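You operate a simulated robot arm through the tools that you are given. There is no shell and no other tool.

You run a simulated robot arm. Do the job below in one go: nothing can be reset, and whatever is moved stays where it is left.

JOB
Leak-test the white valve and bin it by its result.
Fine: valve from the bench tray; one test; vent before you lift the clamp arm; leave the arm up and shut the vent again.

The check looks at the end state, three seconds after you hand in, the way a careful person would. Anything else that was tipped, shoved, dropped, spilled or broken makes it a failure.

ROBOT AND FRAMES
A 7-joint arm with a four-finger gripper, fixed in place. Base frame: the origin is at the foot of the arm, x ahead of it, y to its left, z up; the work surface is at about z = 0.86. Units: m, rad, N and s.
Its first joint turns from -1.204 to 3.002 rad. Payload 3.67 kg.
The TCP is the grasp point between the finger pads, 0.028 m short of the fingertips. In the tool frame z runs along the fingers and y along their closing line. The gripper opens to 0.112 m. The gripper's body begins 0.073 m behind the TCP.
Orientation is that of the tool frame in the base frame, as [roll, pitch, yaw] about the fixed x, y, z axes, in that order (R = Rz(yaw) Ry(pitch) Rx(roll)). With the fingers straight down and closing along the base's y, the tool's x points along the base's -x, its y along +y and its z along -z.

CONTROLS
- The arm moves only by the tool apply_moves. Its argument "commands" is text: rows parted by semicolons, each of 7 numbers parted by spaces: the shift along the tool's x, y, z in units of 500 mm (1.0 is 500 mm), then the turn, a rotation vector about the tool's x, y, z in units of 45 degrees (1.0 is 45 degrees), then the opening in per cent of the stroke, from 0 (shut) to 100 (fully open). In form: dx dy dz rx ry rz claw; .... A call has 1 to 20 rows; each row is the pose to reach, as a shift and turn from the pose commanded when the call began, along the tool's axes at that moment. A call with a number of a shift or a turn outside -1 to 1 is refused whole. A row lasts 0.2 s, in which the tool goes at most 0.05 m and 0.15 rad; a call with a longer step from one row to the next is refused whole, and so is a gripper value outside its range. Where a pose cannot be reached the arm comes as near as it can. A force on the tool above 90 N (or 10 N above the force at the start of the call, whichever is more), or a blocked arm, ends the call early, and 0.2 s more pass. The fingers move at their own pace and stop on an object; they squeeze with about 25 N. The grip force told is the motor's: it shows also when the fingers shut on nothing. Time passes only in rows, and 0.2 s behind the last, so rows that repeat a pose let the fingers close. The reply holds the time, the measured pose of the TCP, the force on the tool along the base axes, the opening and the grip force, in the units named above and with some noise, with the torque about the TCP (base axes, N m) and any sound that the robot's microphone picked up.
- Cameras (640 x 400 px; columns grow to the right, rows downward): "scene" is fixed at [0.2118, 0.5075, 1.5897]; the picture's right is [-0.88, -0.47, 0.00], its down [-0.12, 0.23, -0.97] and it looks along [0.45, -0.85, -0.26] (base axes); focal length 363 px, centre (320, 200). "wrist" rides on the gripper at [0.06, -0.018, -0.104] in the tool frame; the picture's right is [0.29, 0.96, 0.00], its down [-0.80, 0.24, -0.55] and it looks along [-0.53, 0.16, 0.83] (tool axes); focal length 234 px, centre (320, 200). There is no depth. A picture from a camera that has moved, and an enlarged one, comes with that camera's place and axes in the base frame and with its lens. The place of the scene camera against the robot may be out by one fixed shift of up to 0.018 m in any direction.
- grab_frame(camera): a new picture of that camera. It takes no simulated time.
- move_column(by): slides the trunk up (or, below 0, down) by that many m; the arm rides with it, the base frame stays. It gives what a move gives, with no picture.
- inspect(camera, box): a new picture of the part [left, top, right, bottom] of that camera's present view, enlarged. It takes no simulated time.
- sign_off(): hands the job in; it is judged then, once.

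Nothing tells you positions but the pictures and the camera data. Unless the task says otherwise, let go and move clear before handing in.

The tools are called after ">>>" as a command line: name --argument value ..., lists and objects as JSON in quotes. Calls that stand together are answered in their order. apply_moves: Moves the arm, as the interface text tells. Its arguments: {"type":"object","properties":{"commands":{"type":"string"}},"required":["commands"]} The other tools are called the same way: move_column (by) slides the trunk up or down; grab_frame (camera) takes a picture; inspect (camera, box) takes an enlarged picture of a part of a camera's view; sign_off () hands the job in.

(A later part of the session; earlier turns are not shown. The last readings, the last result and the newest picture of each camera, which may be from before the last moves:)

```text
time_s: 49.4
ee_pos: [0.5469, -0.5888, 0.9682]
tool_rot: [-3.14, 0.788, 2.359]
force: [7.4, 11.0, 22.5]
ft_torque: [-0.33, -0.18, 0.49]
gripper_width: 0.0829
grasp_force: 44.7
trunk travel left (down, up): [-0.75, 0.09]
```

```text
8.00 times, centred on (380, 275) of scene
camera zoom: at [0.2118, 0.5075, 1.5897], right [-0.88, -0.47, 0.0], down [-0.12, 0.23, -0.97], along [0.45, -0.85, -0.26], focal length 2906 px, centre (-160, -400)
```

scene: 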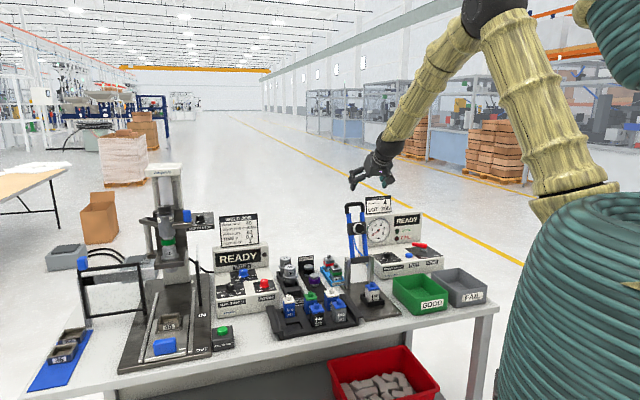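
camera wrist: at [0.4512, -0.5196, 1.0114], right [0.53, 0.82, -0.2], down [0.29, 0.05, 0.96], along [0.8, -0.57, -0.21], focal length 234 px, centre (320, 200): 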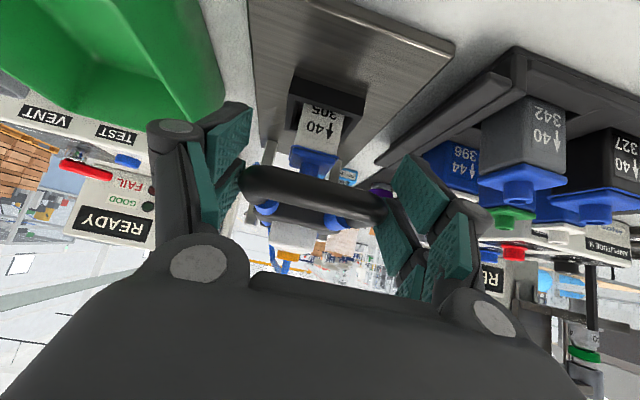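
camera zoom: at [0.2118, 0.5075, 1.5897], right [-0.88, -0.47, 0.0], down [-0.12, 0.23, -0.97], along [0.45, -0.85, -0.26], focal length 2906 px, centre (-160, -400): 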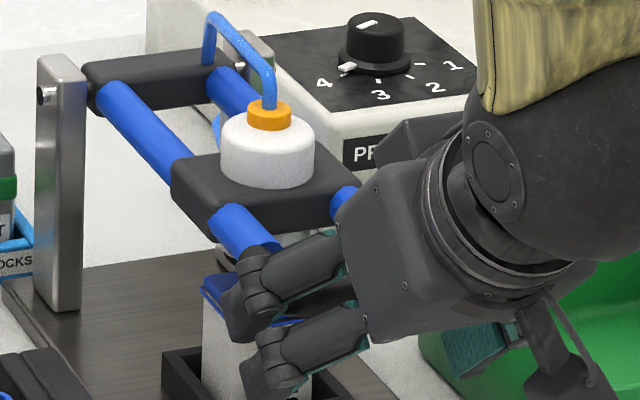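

The arm no longer moves and the grip only slides on the handle, so the pad is seated on the valve. I'll open the fingers and back straight out.

>>> apply_moves --commands "0 0 0 0 0 0 80;0 0 0 0 0 0 90;0 0 0 0 0 0 100;0 0 0 0 0 0 100"

>>> inspect --camera "scene" --box '[340, 240, 420, 310]'

>>> grab_frame --camera "wrist"

```text
time_s: 50.4
ee_pos: [0.5443, -0.5897, 0.966]
tool_rot: [3.141, 0.786, 2.356]
force: [0.8, 0.1, -0.4]
ft_torque: [0.01, 0.0, -0.04]
gripper_width: 0.1123
grasp_force: 0.1
trunk travel left (down, up): [-0.75, 0.09]
```

```text
5.71 times, centred on (380, 275) of scene
camera zoom: at [0.2118, 0.5075, 1.5897], right [-0.88, -0.47, 0.0], down [-0.12, 0.23, -0.97], along [0.45, -0.85, -0.26], focal length 2076 px, centre (-23, -229)
```

zoom: 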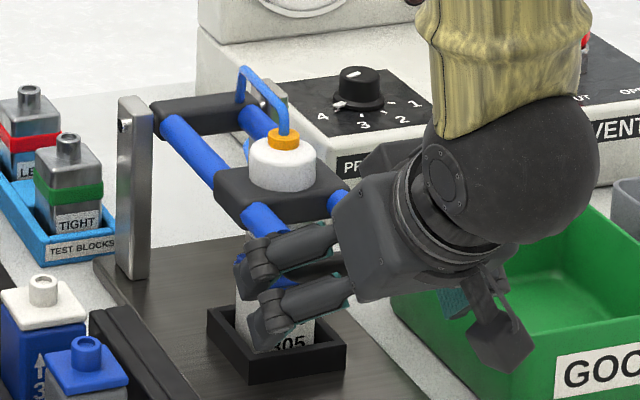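

```text
taken
camera wrist: at [0.4511, -0.5213, 0.9981], right [0.53, 0.82, -0.2], down [0.29, 0.05, 0.96], along [0.79, -0.57, -0.21], focal length 234 px, centre (320, 200)
```

wrist: 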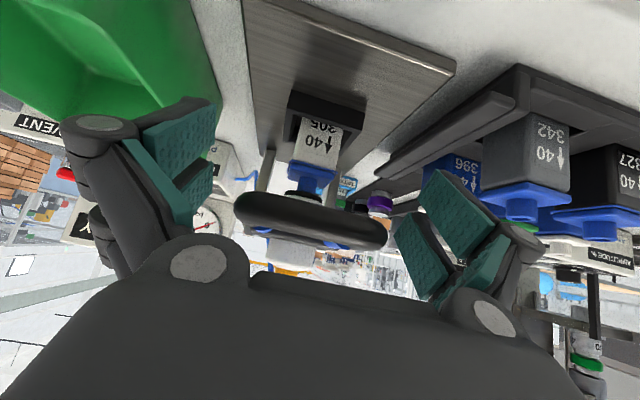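

The clamp stays down with the pad on the nozzle. I'll retreat, rise, and go towards the panel.

>>> apply_moves --commands "0 0 -0.04 0 0 0 100;0 0 -0.1 0 0 0 100;0 0 -0.16 0 0 0 100;0 0 -0.22 0 0 0 100;-0.06 0 -0.28 0 0 0 80;-0.12 0 -0.34 0 0 0 60;-0.18 0 -0.4 0 0 0 40;-0.24 0 -0.46 0 0 0 20;-0.283 0 -0.503 0 0 0 0;-0.283 0 -0.503 0 0 0 0"

>>> inspect --camera "scene" --box '[330, 220, 450, 320]'

>>> grab_frame --camera "wrist"

```text
time_s: 52.6
ee_pos: [0.4921, -0.5348, 1.2473]
tool_rot: [3.141, 0.784, 2.355]
force: [1.0, 0.1, -0.6]
ft_torque: [0.02, 0.02, -0.01]
gripper_width: 0.0001
grasp_force: 25.0
out of reach, approached as far as the arm can: row 5, 6, 7, 8
trunk travel left (down, up): [-0.75, 0.09]
```

```text
4.00 times, centred on (390, 270) of scene
camera zoom: at [0.2118, 0.5075, 1.5897], right [-0.88, -0.47, 0.0], down [-0.12, 0.23, -0.97], along [0.45, -0.85, -0.26], focal length 1453 px, centre (40, -80)
```

zoom: 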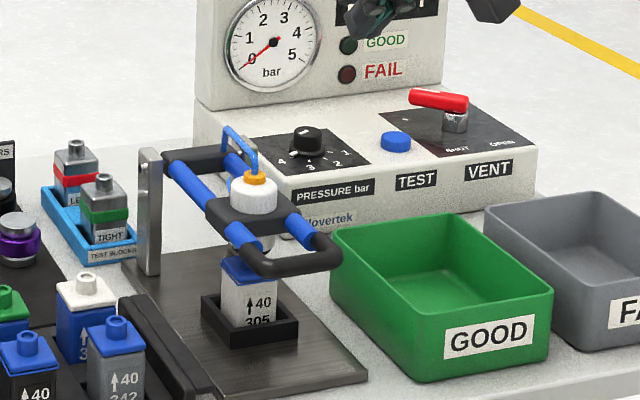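

```text
taken
camera wrist: at [0.3975, -0.4668, 1.2781], right [0.53, 0.82, -0.2], down [0.29, 0.05, 0.96], along [0.79, -0.57, -0.22], focal length 234 px, centre (320, 200)
```

wrist: 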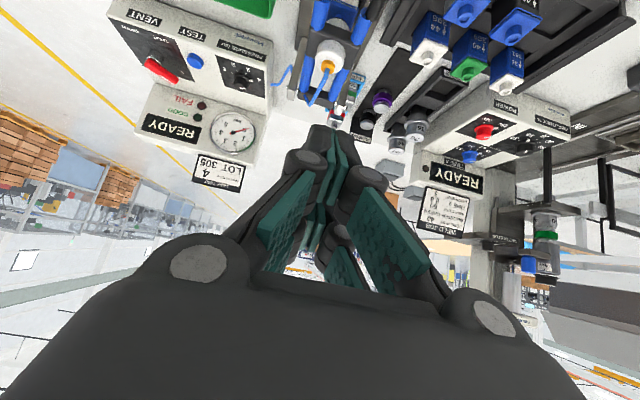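

The clamp is down on the valve. I'll move to a spot above the TEST button with the fingers closed and look at the panel from there.

>>> apply_moves --commands "-0.043 -0.052 0.052 0 0 0 0;-0.086 -0.104 0.105 0 0 0 0;-0.129 -0.156 0.157 0 0 0 0;-0.172 -0.208 0.21 0 0 0 0;-0.216 -0.26 0.262 0 0 0 0;-0.259 -0.311 0.315 0 0 0 0;-0.302 -0.363 0.367 0 0 0 0;-0.345 -0.415 0.42 0 0 0 0;-0.388 -0.467 0.472 0 0 0 0;-0.388 -0.467 0.472 0 0 0 0"

>>> grab_frame --camera "wrist"

>>> grab_frame --camera "scene"

```text
time_s: 54.8
ee_pos: [0.5403, -0.9218, 1.2125]
tool_rot: [3.136, 0.783, 2.354]
force: [-0.6, 0.6, 0.5]
ft_torque: [0.01, -0.01, 0.04]
gripper_width: 0.0
grasp_force: 25.6
trunk travel left (down, up): [-0.75, 0.09]
```

```text
taken
camera wrist: at [0.4463, -0.8548, 1.2434], right [0.53, 0.82, -0.2], down [0.29, 0.04, 0.96], along [0.79, -0.57, -0.22], focal length 234 px, centre (320, 200)
```

wrist: 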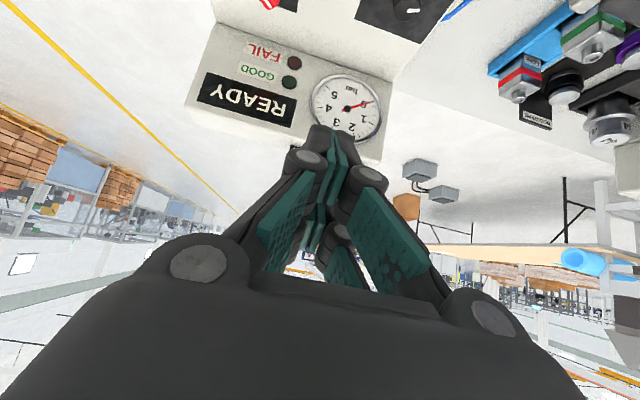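

```text
taken
```

scene: 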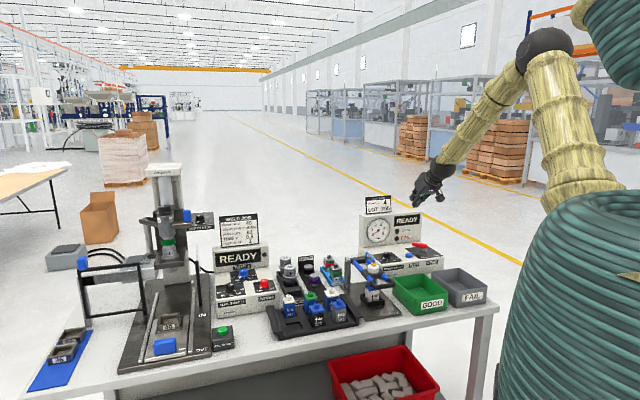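

>>> apply_moves --commands "0 0 0 0 0.15 0 0;0 0 0 0 0.3 0 0;0 0 0 0 0.45 0 0;0 0 0 0 0.6 0 0;0 0 0 0 0.667 0 0;0 0 0 0 0.667 0 0"

>>> grab_frame --camera "wrist"

```text
time_s: 56.2
ee_pos: [0.5414, -0.9237, 1.2126]
tool_rot: [3.137, 0.258, 2.358]
force: [0.4, 1.2, 0.0]
ft_torque: [-0.02, -0.09, 0.01]
gripper_width: 0.0
grasp_force: 24.8
trunk travel left (down, up): [-0.75, 0.09]
```

```text
taken
camera wrist: at [0.4683, -0.8771, 1.2969], right [0.48, 0.87, -0.07], down [0.61, -0.28, 0.74], along [0.63, -0.4, -0.67], focal length 234 px, centre (320, 200)
```

wrist: 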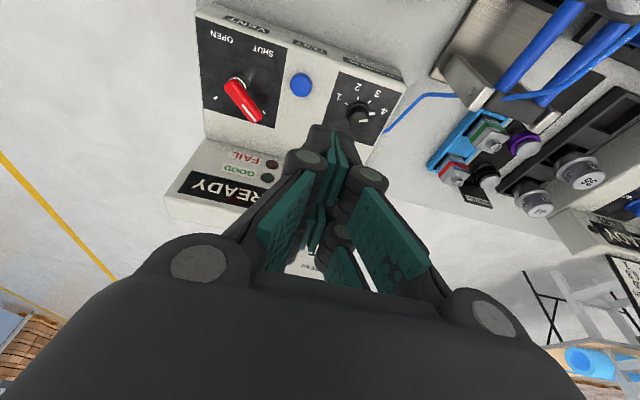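

>>> inspect --camera "wrist" --box '[185, 0, 415, 170]'

```text
2.35 times, centred on (300, 85) of wrist
camera zoom: at [0.4683, -0.8771, 1.2969], right [0.48, 0.87, -0.07], down [0.61, -0.28, 0.74], along [0.63, -0.4, -0.67], focal length 551 px, centre (367, 471)
```

zoom: 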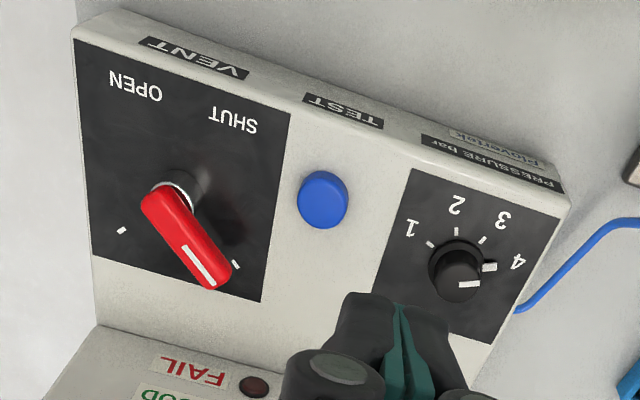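

The TEST button is near (0.565, -0.989, 0.947). I'll go down to about 0.06 m above it.

>>> apply_moves --commands "-0.005 -0.013 0.075 0 0 0 0;-0.01 -0.026 0.15 0 0 0 0;-0.015 -0.043 0.22 0 0 0 0;-0.0218 -0.061 0.29 0 0 0 0;-0.0218 -0.061 0.343 0 0 0 0;-0.0218 -0.061 0.343 0 0 0 0"

>>> grab_frame --camera "wrist"

>>> inspect --camera "scene" --box '[360, 190, 460, 290]'

```text
time_s: 57.6
ee_pos: [0.5564, -0.9852, 1.046]
tool_rot: [3.135, 0.256, 2.354]
force: [-1.3, 0.1, 0.6]
ft_torque: [-0.03, -0.09, -0.02]
gripper_width: 0.0
grasp_force: 25.4
trunk travel left (down, up): [-0.75, 0.09]
```

```text
taken
camera wrist: at [0.4848, -0.9394, 1.1311], right [0.48, 0.87, -0.07], down [0.61, -0.28, 0.74], along [0.63, -0.4, -0.67], focal length 234 px, centre (320, 200)
```

wrist: 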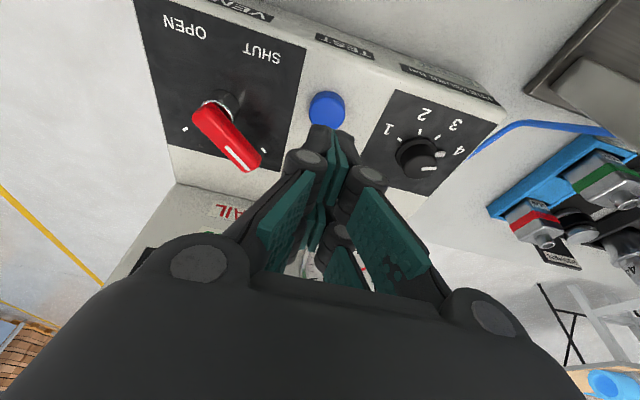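

```text
4.00 times, centred on (410, 240) of scene
camera zoom: at [0.2118, 0.5075, 1.5897], right [-0.88, -0.47, 0.0], down [-0.12, 0.23, -0.97], along [0.45, -0.85, -0.26], focal length 1453 px, centre (-40, 40)
```

zoom: 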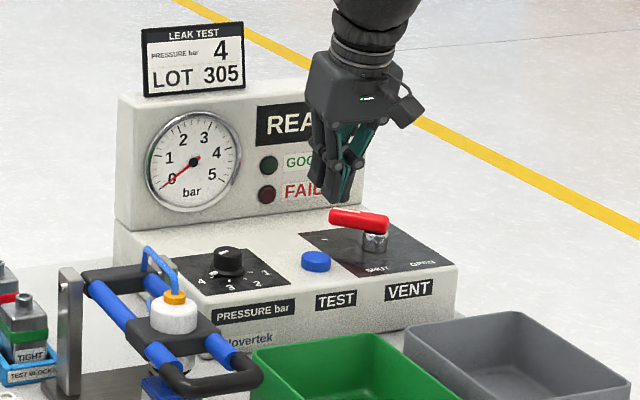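

>>> apply_moves --commands "0.0153 0 0.058 0 0 0 0;0.0255 0 0.0967 0 0 0 0;0.0306 0 0.116 0 0 0 0;0.0306 0 0.116 0 0 0 0"

>>> grab_frame --camera "wrist"

>>> inspect --camera "scene" --box '[360, 190, 460, 290]'

```text
time_s: 58.7
ee_pos: [0.5481, -0.9501, 1.0279]
tool_rot: [-3.118, 0.29, 2.351]
force: [-3.0, 0.5, -1.5]
ft_torque: [-0.11, -0.25, 0.04]
gripper_width: 0.0001
grasp_force: 25.2
trunk travel left (down, up): [-0.75, 0.09]
stopped in row 4: the arm was blocked; the commanded pose is now the measured one
```

```text
taken
camera wrist: at [0.4752, -0.8992, 1.11], right [0.49, 0.86, -0.11], down [0.61, -0.25, 0.75], along [0.63, -0.43, -0.65], focal length 234 px, centre (320, 200)
```

wrist: 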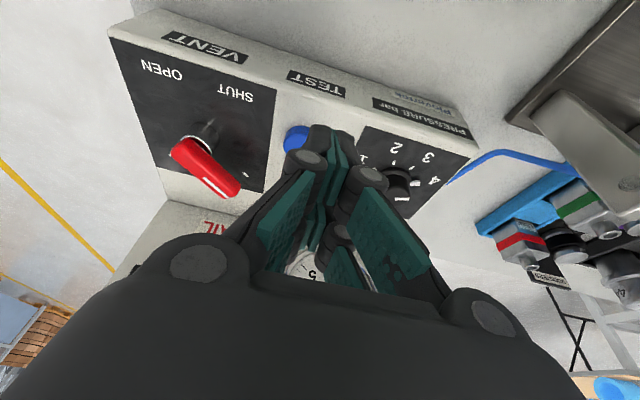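

```text
4.00 times, centred on (410, 240) of scene
camera zoom: at [0.2118, 0.5075, 1.5897], right [-0.88, -0.47, 0.0], down [-0.12, 0.23, -0.97], along [0.45, -0.85, -0.26], focal length 1453 px, centre (-40, 40)
```

zoom: 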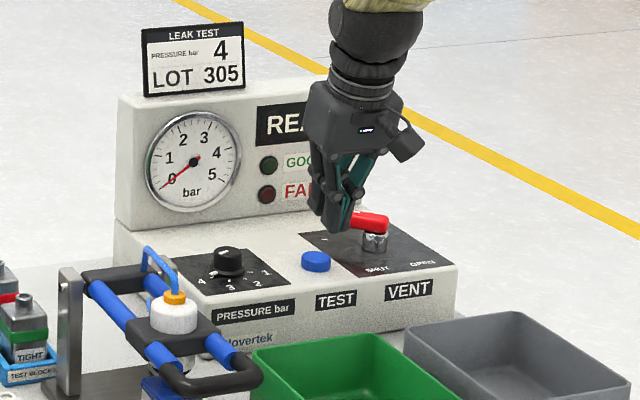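

The arm hit its reach limit at this tilt, and nothing was touched. I'll go up a little and tilt the tool to about 50° for more reach.

>>> apply_moves --commands "-0.02 0 -0.06 0 0 0 0;-0.02 0 -0.1 0 -0.1 0 0;-0.02 0 -0.1 0 -0.25 0 0;-0.02 0 -0.1 0 -0.4 0 0;-0.02 0 -0.1 0 -0.55 0 0;-0.02 0 -0.1 0 -0.7 0 0;-0.02 0 -0.1 0 -0.7 0 0"

>>> grab_frame --camera "wrist"

>>> grab_frame --camera "scene"

```text
time_s: 59.0
ee_pos: [0.5428, -0.9046, 1.0784]
tool_rot: [-3.083, 0.324, 2.359]
force: [-1.8, 0.1, -0.9]
ft_torque: [-0.05, -0.19, 0.03]
gripper_width: 0.0
grasp_force: 25.0
trunk travel left (down, up): [-0.75, 0.09]
stopped in row 1: the arm was blocked; the commanded pose is now the measured one
```

```text
taken
camera wrist: at [0.4711, -0.8499, 1.1577], right [0.49, 0.86, -0.15], down [0.61, -0.22, 0.77], along [0.62, -0.47, -0.63], focal length 234 px, centre (320, 200)
```

wrist: 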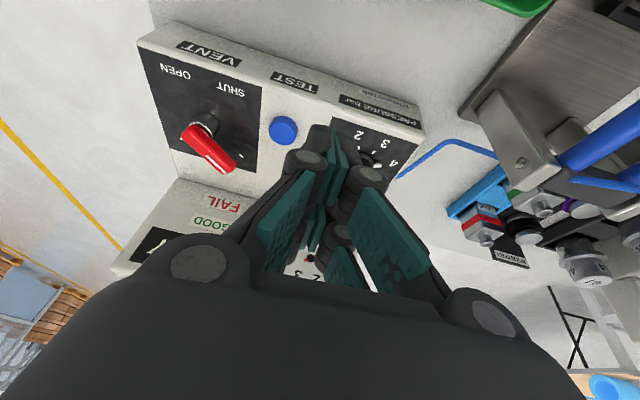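

```text
taken
```

scene: 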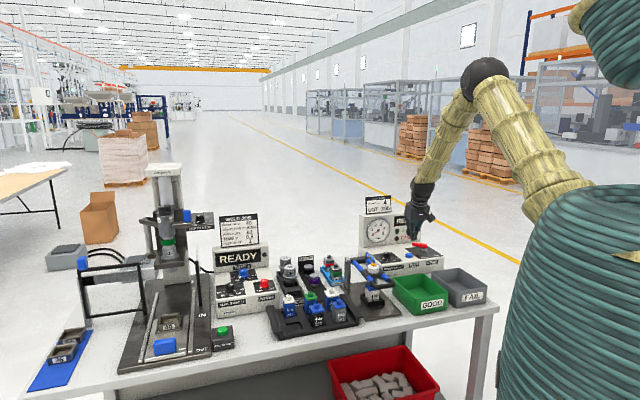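

>>> apply_moves --commands "0 0 0 0 0 0 0;0 0 0 0 0 0 0"

```text
time_s: 59.6
ee_pos: [0.5465, -0.9072, 1.0719]
tool_rot: [-3.084, 0.319, 2.36]
force: [0.0, -1.0, -1.8]
ft_torque: [0.07, -0.02, 0.0]
gripper_width: 0.0004
grasp_force: 25.4
trunk travel left (down, up): [-0.75, 0.09]
```

>>> apply_moves --commands "-0.017 0 -0.05 -0.03 0 0 0;-0.034 0 -0.1 -0.073 0 0 0;-0.05 0 -0.152 -0.073 -0.1 0 0;-0.05 0 -0.152 -0.073 -0.22 0 0;-0.05 0 -0.152 -0.073 -0.34 0 0;-0.05 0 -0.152 -0.073 -0.46 0 0;-0.05 0 -0.152 -0.073 -0.58 0 0;-0.05 0 -0.152 -0.073 -0.7 0 0;-0.05 0 -0.152 -0.073 -0.7 0 0"

>>> grab_frame --camera "scene"

```text
time_s: 61.6
ee_pos: [0.5508, -0.9196, 1.1411]
tool_rot: [3.137, 0.861, 2.368]
force: [-0.8, 1.4, 0.4]
ft_torque: [-0.02, 0.02, -0.04]
gripper_width: 0.0001
grasp_force: 24.7
trunk travel left (down, up): [-0.75, 0.09]
```

```text
taken
```

scene: 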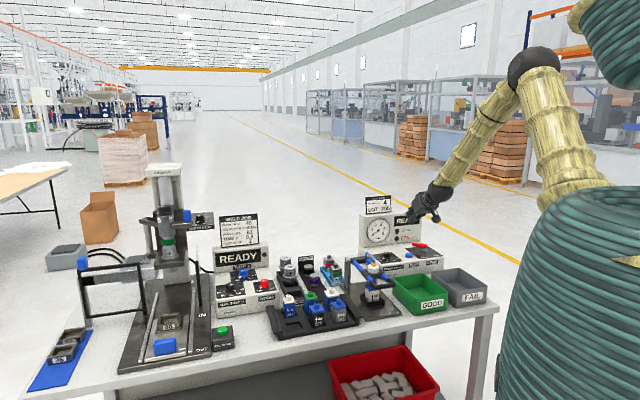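

>>> apply_moves --commands "0.03 -0.017 0.05 0 0 0 0;0.06 -0.034 0.1 0 0 0 0;0.09 -0.051 0.15 0 0 0 0;0.12 -0.068 0.2 0 0 0 0;0.1514 -0.0854 0.2474 0 0 0 0;0.1514 -0.0854 0.2474 0 0 0 0"

>>> grab_frame --camera "wrist"

>>> inspect --camera "scene" --box '[360, 190, 460, 290]'

```text
time_s: 63.0
ee_pos: [0.5513, -0.9712, 1.0103]
tool_rot: [-3.138, 0.866, 2.377]
force: [-0.2, -0.3, 0.5]
ft_torque: [0.0, 0.01, -0.01]
gripper_width: 0.0
grasp_force: 24.7
trunk travel left (down, up): [-0.75, 0.09]
```

```text
taken
camera wrist: at [0.4549, -0.9032, 1.0307], right [0.53, 0.82, -0.22], down [0.24, 0.11, 0.97], along [0.81, -0.56, -0.14], focal length 234 px, centre (320, 200)
```

wrist: 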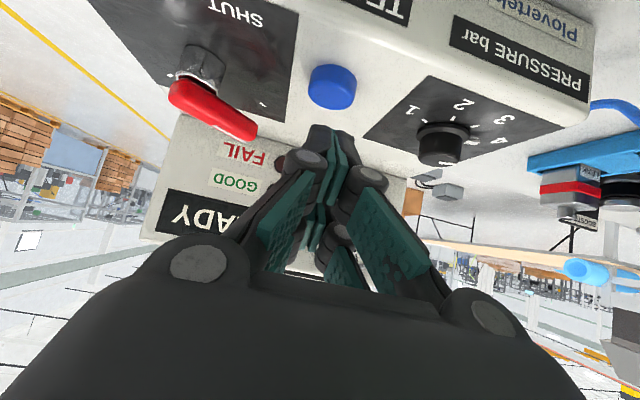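

```text
4.00 times, centred on (410, 240) of scene
camera zoom: at [0.2118, 0.5075, 1.5897], right [-0.88, -0.47, 0.0], down [-0.12, 0.23, -0.97], along [0.45, -0.85, -0.26], focal length 1453 px, centre (-40, 40)
```

zoom: 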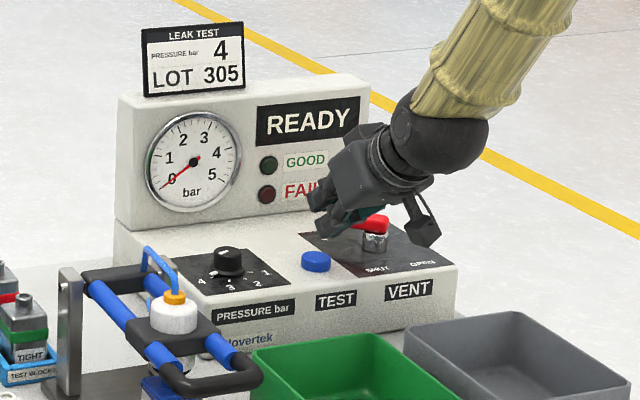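

>>> apply_moves --commands "0 0 0 0 0 0 0;0 0 0 0 0 0 0"

>>> grab_frame --camera "scene"

```text
time_s: 63.6
ee_pos: [0.5506, -0.9753, 1.0072]
tool_rot: [-3.138, 0.864, 2.376]
force: [-0.9, 0.0, 0.2]
ft_torque: [0.0, 0.01, 0.01]
gripper_width: 0.0
grasp_force: 24.8
trunk travel left (down, up): [-0.75, 0.09]
```

```text
taken
```

scene: 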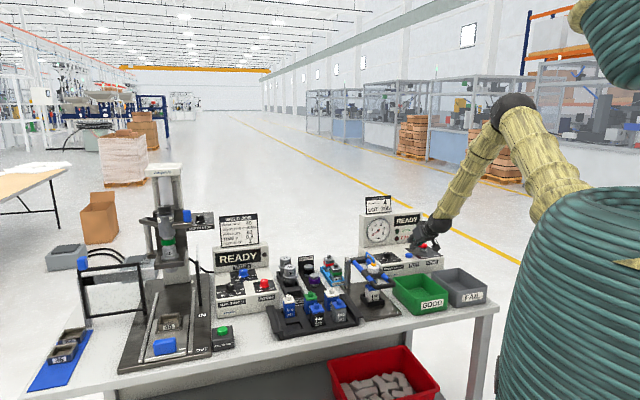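

The arm is close to full stretch here. Lowering the trunk should flatten the arm and give reach for the lever too, so I'll raise the tool first and then slide the trunk down 0.2 m.

>>> apply_moves --commands "-0.02 0 -0.06 0 0 0 0;-0.06 0 -0.12 0 0 0 0;-0.11 0 -0.18 0 0 0 0;-0.16 0 -0.24 0 0 0 0;-0.2 0 -0.29 0 0 0 0;-0.239 0 -0.336 0 0 0 0;-0.239 0 -0.336 0 0 0 0"

>>> move_column --by -0.1

>>> grab_frame --camera "scene"

```text
time_s: 65.2
ee_pos: [0.5157, -0.9413, 1.2069]
tool_rot: [-3.141, 0.863, 2.374]
force: [-0.7, -0.9, 0.2]
ft_torque: [-0.01, -0.02, 0.02]
gripper_width: 0.0
grasp_force: 24.6
trunk travel left (down, up): [-0.75, 0.09]
```

```text
time_s: 66.5
ee_pos: [0.5166, -0.9237, 1.1235]
tool_rot: [-3.124, 0.876, 2.392]
force: [0.1, 0.9, 0.8]
ft_torque: [0.07, 0.15, -0.04]
gripper_width: 0.0
grasp_force: 24.7
trunk travel left (down, up): [-0.65, 0.19]
```

```text
taken
```

scene: 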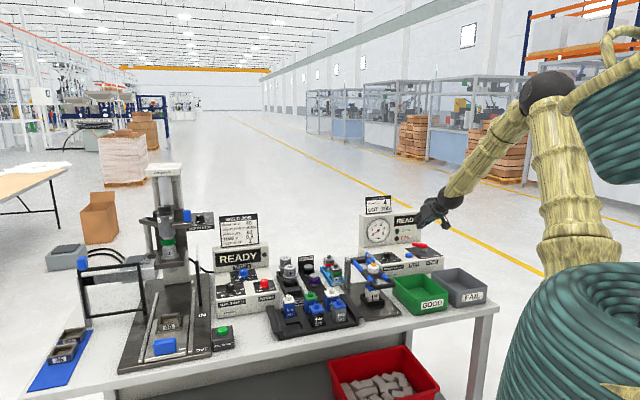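

>>> move_column --by -0.08

>>> apply_moves --commands "0 0 0 0 0 0 0;0 0 0 0 0 0 0"

>>> grab_frame --camera "scene"

>>> grab_frame --camera "wrist"

```text
time_s: 67.7
ee_pos: [0.5157, -0.923, 1.0417]
tool_rot: [-3.123, 0.875, 2.389]
force: [0.0, -0.8, 0.5]
ft_torque: [0.02, 0.0, 0.01]
gripper_width: 0.0
grasp_force: 25.1
trunk travel left (down, up): [-0.57, 0.27]
```

```text
time_s: 68.3
ee_pos: [0.5161, -0.9421, 1.026]
tool_rot: [3.14, 0.861, 2.372]
force: [-0.8, -0.6, 0.1]
ft_torque: [0.0, -0.02, -0.02]
gripper_width: 0.0004
grasp_force: 25.3
trunk travel left (down, up): [-0.57, 0.27]
```

```text
taken
```

scene: 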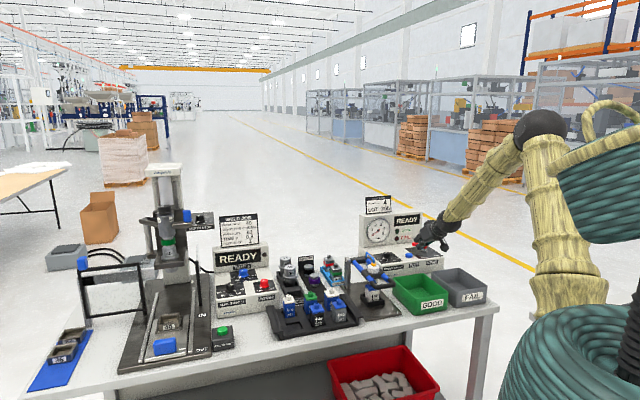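

```text
taken
camera wrist: at [0.418, -0.8736, 1.0483], right [0.53, 0.82, -0.22], down [0.24, 0.1, 0.97], along [0.81, -0.56, -0.14], focal length 234 px, centre (320, 200)
```

wrist: 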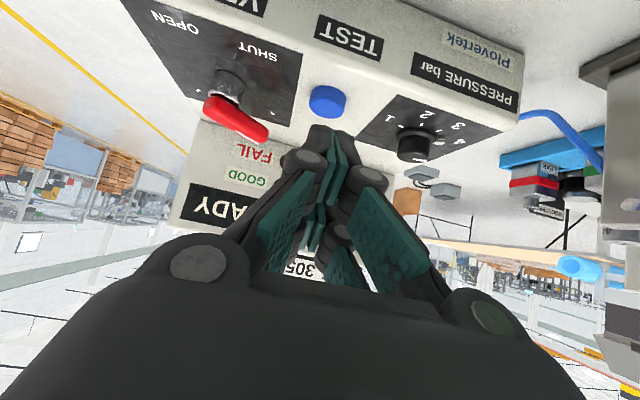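

>>> apply_moves --commands "-0.01 -0.001 0.04 0 0 0 0;-0.02 -0.002 0.08 0 0 0 0;-0.031 -0.0034 0.1158 0 0 0 0;-0.031 -0.0034 0.1158 0 0 0 0;-0.031 -0.0034 0.1158 0 0 0 0"

>>> grab_frame --camera "wrist"

>>> inspect --camera "scene" --box '[370, 200, 450, 280]'

```text
time_s: 69.5
ee_pos: [0.5537, -0.9759, 1.0038]
tool_rot: [-3.14, 0.865, 2.374]
force: [0.6, -0.2, 0.0]
ft_torque: [-0.03, -0.07, -0.01]
gripper_width: 0.0
grasp_force: 24.7
trunk travel left (down, up): [-0.57, 0.27]
```

```text
taken
camera wrist: at [0.4569, -0.9076, 1.0247], right [0.53, 0.82, -0.22], down [0.24, 0.11, 0.97], along [0.81, -0.56, -0.14], focal length 234 px, centre (320, 200)
```

wrist: 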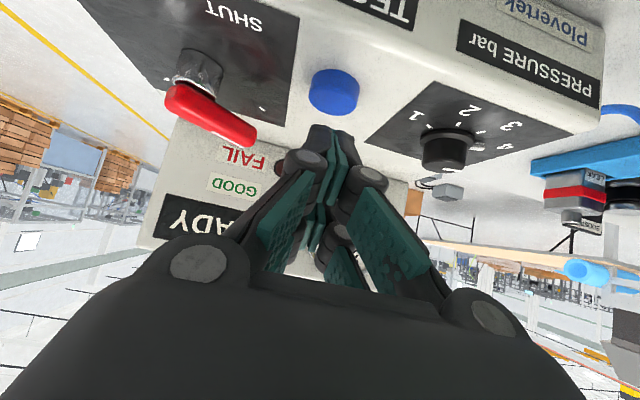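

```text
5.00 times, centred on (410, 240) of scene
camera zoom: at [0.2118, 0.5075, 1.5897], right [-0.88, -0.47, 0.0], down [-0.12, 0.23, -0.97], along [0.45, -0.85, -0.26], focal length 1816 px, centre (-130, 0)
```

zoom: 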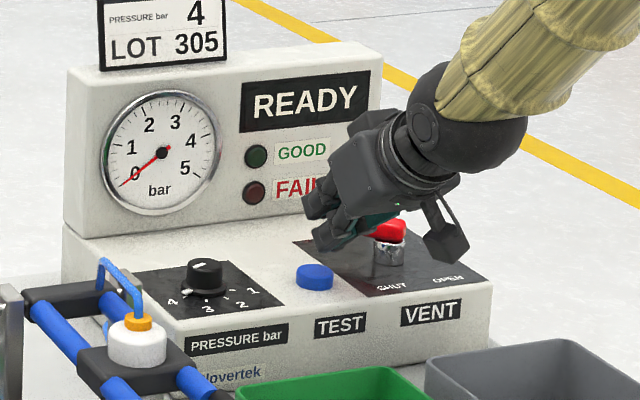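

>>> apply_moves --commands "0.0152 -0.004 0.013 0 0 0 0;0.0303 -0.006 0.0261 0 0 0 0;0.0379 -0.006 0.0326 0 0 0 0;0.0379 -0.006 0.0326 0 0 0 0"

>>> grab_frame --camera "wrist"

>>> inspect --camera "scene" --box '[370, 200, 450, 280]'

```text
time_s: 70.5
ee_pos: [0.5513, -0.9721, 0.9861]
tool_rot: [-3.13, 0.869, 2.384]
force: [0.0, -0.8, -0.5]
ft_torque: [0.01, -0.02, 0.01]
gripper_width: 0.0
grasp_force: 25.1
trunk travel left (down, up): [-0.57, 0.27]
```

```text
taken
camera wrist: at [0.4537, -0.9037, 1.0066], right [0.53, 0.82, -0.23], down [0.24, 0.11, 0.96], along [0.81, -0.56, -0.13], focal length 234 px, centre (320, 200)
```

wrist: 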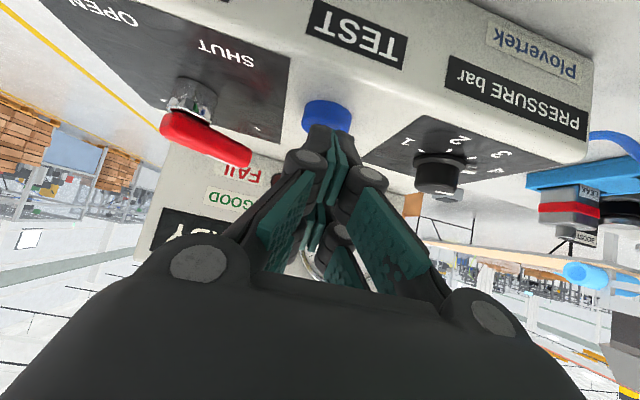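

```text
5.00 times, centred on (410, 240) of scene
camera zoom: at [0.2118, 0.5075, 1.5897], right [-0.88, -0.47, 0.0], down [-0.12, 0.23, -0.97], along [0.45, -0.85, -0.26], focal length 1816 px, centre (-130, 0)
```

zoom: 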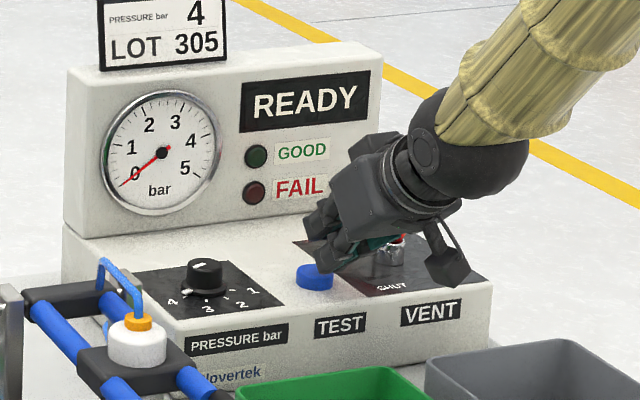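

>>> apply_moves --commands "0.005 -0.001 0.015 0 0 0 0;0.012 -0.002 0.022 0 0 0 0;0.012 -0.002 0.022 0 0 0 0"

>>> inspect --camera "scene" --box '[370, 200, 450, 280]'

>>> inspect --camera "wrist" --box '[260, 60, 400, 200]'

```text
time_s: 71.3
ee_pos: [0.5529, -0.9802, 0.9708]
tool_rot: [-3.136, 0.868, 2.379]
force: [-2.4, -0.4, 2.3]
ft_torque: [0.01, 0.1, 0.0]
gripper_width: 0.0001
grasp_force: 25.3
trunk travel left (down, up): [-0.57, 0.27]
heard: click
```

```text
5.00 times, centred on (410, 240) of scene
camera zoom: at [0.2118, 0.5075, 1.5897], right [-0.88, -0.47, 0.0], down [-0.12, 0.23, -0.97], along [0.45, -0.85, -0.26], focal length 1816 px, centre (-130, 0)
```

zoom: 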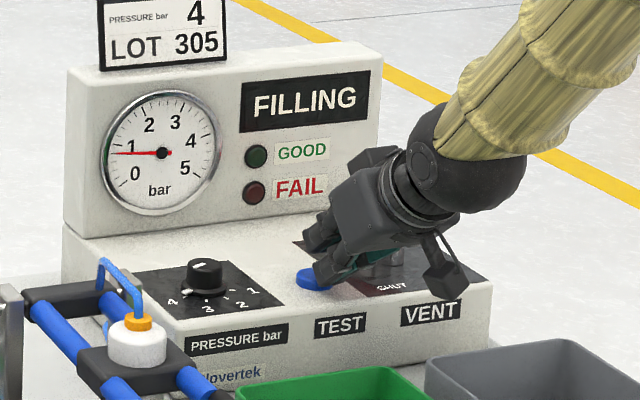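

```text
2.86 times, centred on (330, 130) of wrist
camera zoom: at [0.4553, -0.9117, 0.9917], right [0.53, 0.82, -0.22], down [0.24, 0.11, 0.97], along [0.81, -0.56, -0.13], focal length 669 px, centre (291, 400)
```

zoom: 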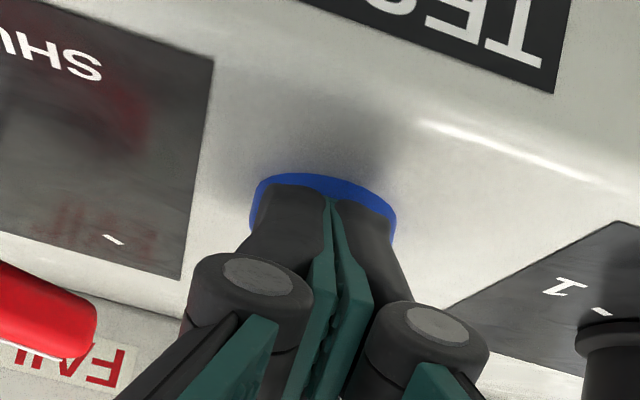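

Click: the display shows FILLING and the needle is rising. I'll lift off the button and wait for the result.

>>> apply_moves --commands "-0.03 0 -0.026 0 0 0 0;-0.06 0 -0.052 0 0 0 0;-0.091 0 -0.078 0 0 0 0;-0.091 0 -0.078 0 0 0 0;-0.091 0 -0.078 0 0 0 0"

>>> inspect --camera "scene" --box '[360, 190, 450, 280]'

```text
time_s: 72.5
ee_pos: [0.5519, -0.9764, 1.0341]
tool_rot: [-3.132, 0.869, 2.383]
force: [0.0, -0.1, -0.6]
ft_torque: [0.0, 0.03, 0.0]
gripper_width: 0.0002
grasp_force: 24.6
trunk travel left (down, up): [-0.57, 0.27]
```

```text
4.44 times, centred on (405, 235) of scene
camera zoom: at [0.2118, 0.5075, 1.5897], right [-0.88, -0.47, 0.0], down [-0.12, 0.23, -0.97], along [0.45, -0.85, -0.26], focal length 1615 px, centre (-58, 44)
```

zoom: 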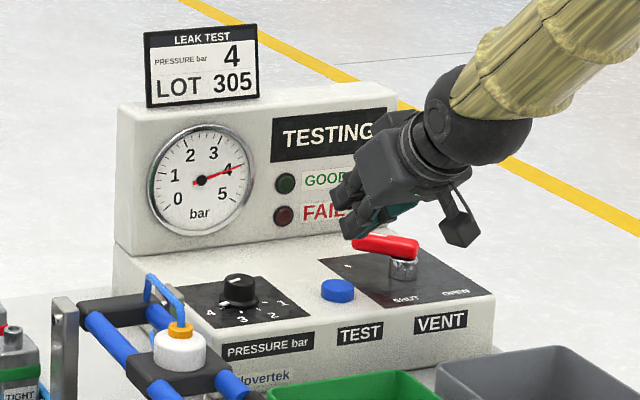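

It is TESTING at 4 bar. I'll wait here.

>>> apply_moves --commands "0 0 0 0 0 0 0;0 0 0 0 0 0 0;0 0 0 0 0 0 0;0 0 0 0 0 0 0;0 0 0 0 0 0 0;0 0 0 0 0 0 0;0 0 0 0 0 0 0;0 0 0 0 0 0 0;0 0 0 0 0 0 0;0 0 0 0 0 0 0;0 0 0 0 0 0 0;0 0 0 0 0 0 0;0 0 0 0 0 0 0;0 0 0 0 0 0 0;0 0 0 0 0 0 0"

>>> inspect --camera "scene" --box '[360, 190, 450, 280]'

```text
time_s: 75.7
ee_pos: [0.5516, -0.9773, 1.0328]
tool_rot: [-3.131, 0.87, 2.383]
force: [0.4, -0.2, 0.1]
ft_torque: [0.0, 0.02, 0.03]
gripper_width: 0.0002
grasp_force: 24.9
trunk travel left (down, up): [-0.57, 0.27]
```

```text
4.44 times, centred on (405, 235) of scene
camera zoom: at [0.2118, 0.5075, 1.5897], right [-0.88, -0.47, 0.0], down [-0.12, 0.23, -0.97], along [0.45, -0.85, -0.26], focal length 1615 px, centre (-58, 44)
```

zoom: 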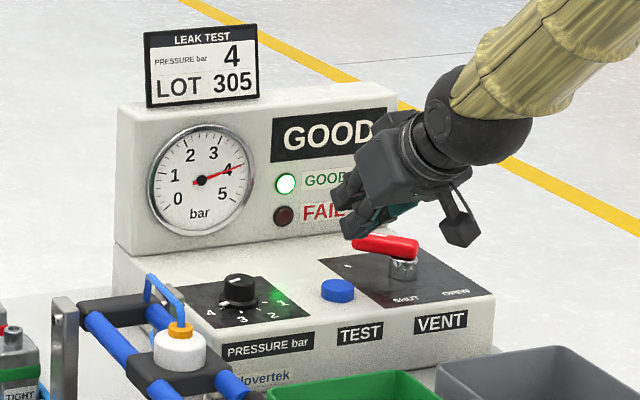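

The result is GOOD, and pressure is still held at 4 bar. Now I'll vent: the lever pivots near (0.52, -1.067) and points along +x at SHUT, and it must swing to -y for OPEN. I'll first see whether I can reach above its near side.

>>> apply_moves --commands "-0.025 -0.026 0.022 0 0 0 0;-0.05 -0.052 0.044 0 0 0 0;-0.074 -0.078 0.066 0 0 0 0;-0.074 -0.078 0.066 0 0 0 0;-0.074 -0.078 0.066 0 0 0 0"

>>> grab_frame --camera "wrist"

>>> grab_frame --camera "scene"

```text
time_s: 76.9
ee_pos: [0.5593, -1.0503, 1.0318]
tool_rot: [3.141, 0.863, 2.372]
force: [-1.1, 0.4, 0.0]
ft_torque: [-0.04, -0.09, 0.02]
gripper_width: 0.0
grasp_force: 25.5
trunk travel left (down, up): [-0.57, 0.27]
```

```text
taken
camera wrist: at [0.4623, -0.9812, 1.0531], right [0.53, 0.82, -0.22], down [0.24, 0.1, 0.97], along [0.81, -0.57, -0.14], focal length 234 px, centre (320, 200)
```

wrist: 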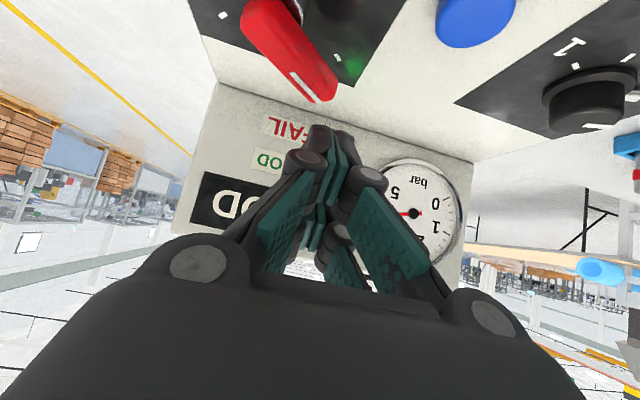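

```text
taken
```

scene: 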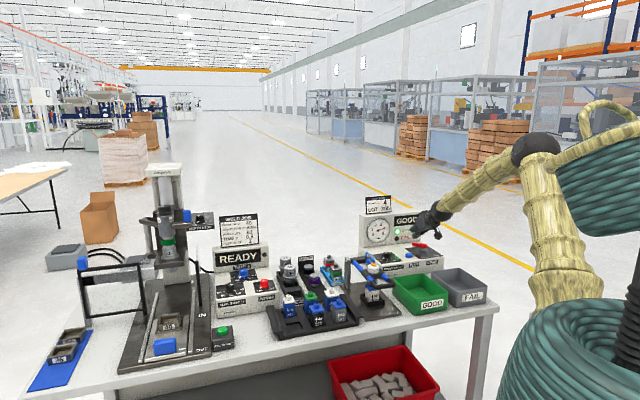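

I can reach with margin. I'll drop the closed fingertips beside the lever on its near (+y) side, to about 0.955.

>>> apply_moves --commands "0.0126 0.023 -0.0148 0 0 0 0;0.03 0.023 0 0 0 0 0;0.055 0.023 0.021 0 0 0 0;0.0764 0.023 0.0398 0 0 0 0;0.0764 0.023 0.0398 0 0 0 0"

>>> grab_frame --camera "wrist"

>>> inspect --camera "scene" --box '[370, 200, 450, 280]'

```text
time_s: 78.1
ee_pos: [0.5615, -1.0277, 0.9945]
tool_rot: [-3.135, 0.866, 2.38]
force: [-0.2, -0.8, -0.9]
ft_torque: [-0.04, 0.0, 0.0]
gripper_width: 0.0001
grasp_force: 25.1
trunk travel left (down, up): [-0.57, 0.27]
```

```text
taken
camera wrist: at [0.4643, -0.9582, 1.0159], right [0.53, 0.82, -0.22], down [0.24, 0.11, 0.97], along [0.81, -0.57, -0.13], focal length 234 px, centre (320, 200)
```

wrist: 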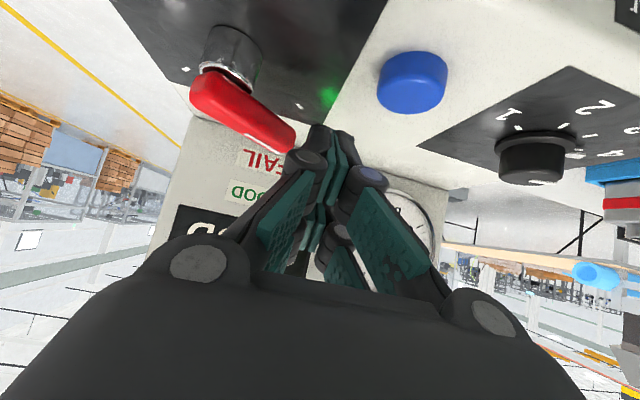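

```text
5.00 times, centred on (410, 240) of scene
camera zoom: at [0.2118, 0.5075, 1.5897], right [-0.88, -0.47, 0.0], down [-0.12, 0.23, -0.97], along [0.45, -0.85, -0.26], focal length 1816 px, centre (-130, 0)
```

zoom: 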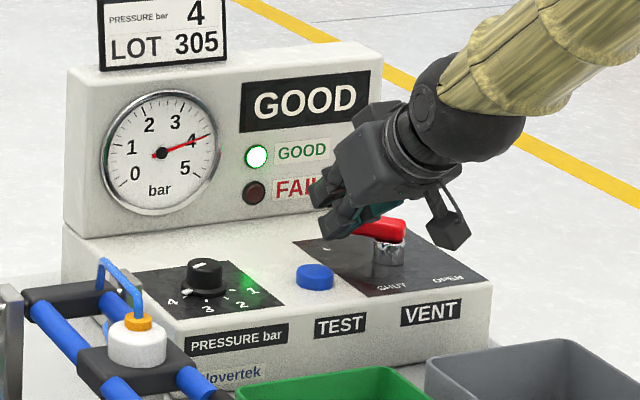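

>>> apply_moves --commands "-0.003 -0.01 0.01 0 0 0 0;-0.005 -0.0188 0.0152 0 0 0 0;-0.014 -0.03 0.026 0 0 0 0;-0.024 -0.0422 0.0372 0 0 0 0;-0.024 -0.0422 0.0372 0 0 0 0"

>>> grab_frame --camera "wrist"

>>> inspect --camera "scene" --box '[370, 200, 450, 280]'

```text
time_s: 79.3
ee_pos: [0.561, -1.0562, 0.9943]
tool_rot: [-3.131, 0.868, 2.378]
force: [0.2, 0.5, 0.2]
ft_torque: [-0.01, 0.0, -0.03]
gripper_width: 0.0
grasp_force: 25.4
trunk travel left (down, up): [-0.57, 0.27]
```

```text
taken
camera wrist: at [0.4641, -0.9879, 1.0155], right [0.53, 0.82, -0.23], down [0.24, 0.11, 0.96], along [0.81, -0.57, -0.13], focal length 234 px, centre (320, 200)
```

wrist: 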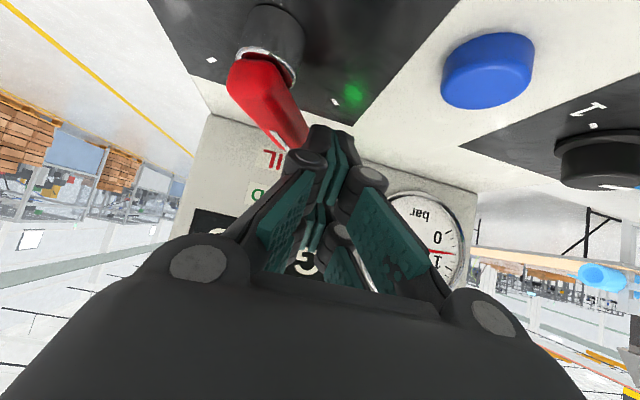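

```text
5.00 times, centred on (410, 240) of scene
camera zoom: at [0.2118, 0.5075, 1.5897], right [-0.88, -0.47, 0.0], down [-0.12, 0.23, -0.97], along [0.45, -0.85, -0.26], focal length 1816 px, centre (-130, 0)
```

zoom: 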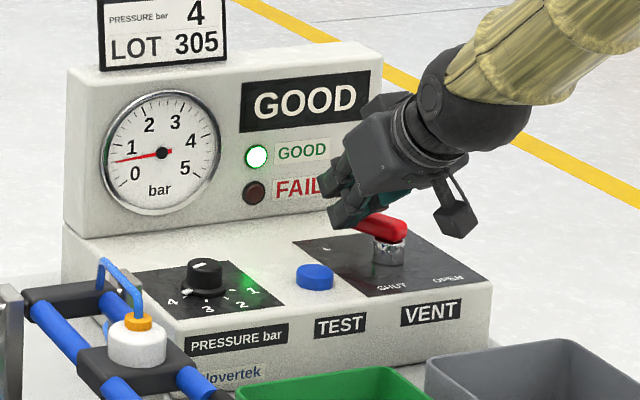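

Pressure is already falling as the lever turns. I'll continue the sweep to the OPEN mark.

>>> apply_moves --commands "-0.006 -0.016 0.008 0 0 0 0;-0.011 -0.0312 0.013 0 0 0 0;-0.013 -0.05 0.015 0 0 0 0;-0.0134 -0.0682 0.0158 0 0 0 0;-0.01 -0.085 0.012 0 0 0 0;-0.0068 -0.102 0.0082 0 0 0 0;-0.0068 -0.102 0.0082 0 0 0 0"

>>> grab_frame --camera "wrist"

>>> inspect --camera "scene" --box '[370, 200, 450, 280]'

```text
time_s: 80.9
ee_pos: [0.5214, -1.0981, 1.0064]
tool_rot: [3.139, 0.883, 2.36]
force: [13.8, 1.2, 23.6]
ft_torque: [-0.31, -1.05, 0.2]
gripper_width: 0.0058
grasp_force: 25.4
trunk travel left (down, up): [-0.57, 0.27]
stopped in row 7: the arm was blocked; the commanded pose is now the measured one
```

```text
taken
camera wrist: at [0.4246, -1.0294, 1.0246], right [0.54, 0.81, -0.22], down [0.22, 0.11, 0.97], along [0.81, -0.57, -0.12], focal length 234 px, centre (320, 200)
```

wrist: 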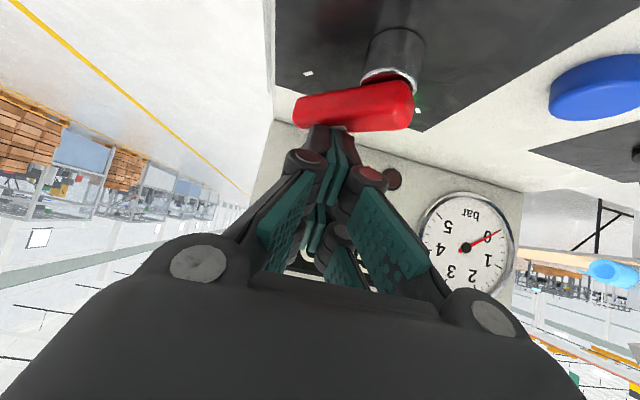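

```text
5.00 times, centred on (410, 240) of scene
camera zoom: at [0.2118, 0.5075, 1.5897], right [-0.88, -0.47, 0.0], down [-0.12, 0.23, -0.97], along [0.45, -0.85, -0.26], focal length 1816 px, centre (-130, 0)
```

zoom: 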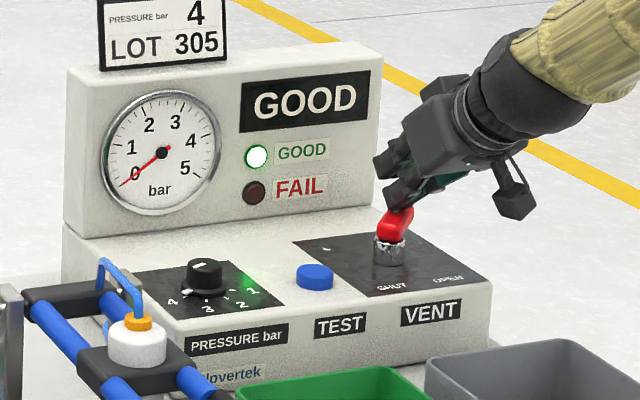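

The gauge reads 0 and the lever has swung over; the fingertip has ridden up against it. I'll lift off and check the lever position.

>>> apply_moves --commands "-0.03 0 -0.03 0 0 0 0;-0.07 0 -0.065 0 0 0 0;-0.11 0 -0.1 0 0 0 0;-0.11 0 -0.1 0 0 0 0"

>>> grab_frame --camera "wrist"

>>> inspect --camera "scene" --box '[370, 200, 450, 280]'

```text
time_s: 81.9
ee_pos: [0.524, -1.1008, 1.0692]
tool_rot: [3.131, 0.87, 2.36]
force: [-0.3, 0.3, 0.5]
ft_torque: [-0.04, -0.05, 0.01]
gripper_width: 0.0001
grasp_force: 35.5
trunk travel left (down, up): [-0.57, 0.27]
```

```text
taken
camera wrist: at [0.427, -1.0316, 1.0895], right [0.54, 0.82, -0.21], down [0.23, 0.1, 0.97], along [0.81, -0.57, -0.13], focal length 234 px, centre (320, 200)
```

wrist: 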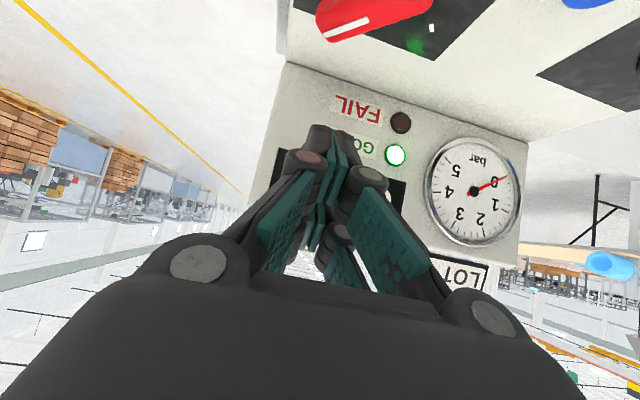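

```text
5.00 times, centred on (410, 240) of scene
camera zoom: at [0.2118, 0.5075, 1.5897], right [-0.88, -0.47, 0.0], down [-0.12, 0.23, -0.97], along [0.45, -0.85, -0.26], focal length 1816 px, centre (-130, 0)
```

zoom: 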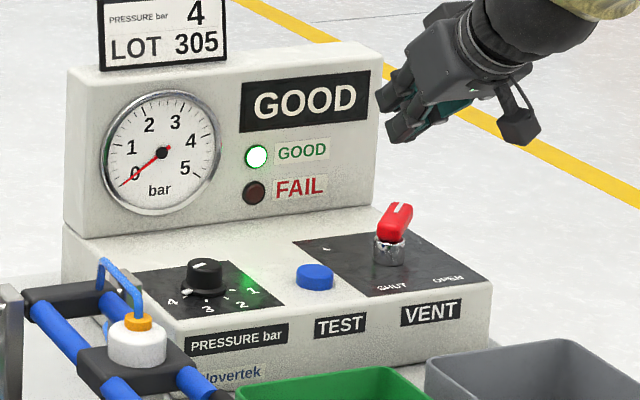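

Vented: the gauge is at 0 and the lever points to OPEN. Next I lift the clamp arm. I'll back away and bring the trunk up again to the height that worked for the handle.

>>> apply_moves --commands "0 0.03 -0.07 0 0.02 0 0;0.01 0.08 -0.13 0 0.04 0 0;0.02 0.13 -0.19 0 0.06 0 0;0.035 0.19 -0.25 0 0.08 0 0;0.05 0.25 -0.3 0 0.108 0 0;0.06 0.3 -0.35 0 0.108 0 0;0.074 0.355 -0.398 0 0.108 0 0;0.074 0.355 -0.398 0 0.108 0 0"

>>> move_column --by 0.18

>>> apply_moves --commands "0 0 0 0 0 0 100;0 0 0 0 0 0 100;0 0 0 0 0 0 100"

>>> grab_frame --camera "scene"

>>> inspect --camera "scene" --box '[330, 190, 450, 320]'

```text
time_s: 83.7
ee_pos: [0.5257, -0.8327, 1.1781]
tool_rot: [-3.14, 0.795, 2.374]
force: [0.5, -0.1, -0.5]
ft_torque: [-0.02, 0.06, 0.05]
gripper_width: 0.0
grasp_force: 35.3
trunk travel left (down, up): [-0.57, 0.27]
```

```text
time_s: 85.7
ee_pos: [0.5244, -0.8486, 1.3463]
tool_rot: [3.131, 0.788, 2.364]
force: [0.4, -0.1, -0.7]
ft_torque: [0.01, -0.03, 0.04]
gripper_width: 0.0002
grasp_force: 35.8
trunk travel left (down, up): [-0.75, 0.09]
```

```text
time_s: 86.5
ee_pos: [0.5247, -0.8477, 1.347]
tool_rot: [3.132, 0.788, 2.364]
force: [0.0, 0.0, 0.1]
ft_torque: [0.02, -0.02, 0.02]
gripper_width: 0.1118
grasp_force: 0.0
trunk travel left (down, up): [-0.75, 0.09]
```

```text
taken
```

scene: 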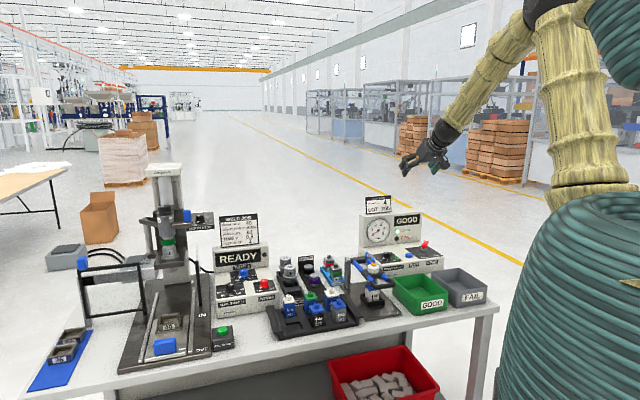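

```text
3.08 times, centred on (390, 255) of scene
camera zoom: at [0.2118, 0.5075, 1.5897], right [-0.88, -0.47, 0.0], down [-0.12, 0.23, -0.97], along [0.45, -0.85, -0.26], focal length 1118 px, centre (105, 31)
```

zoom: 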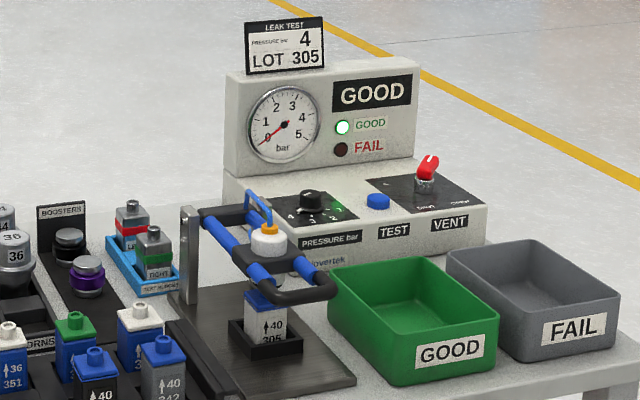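

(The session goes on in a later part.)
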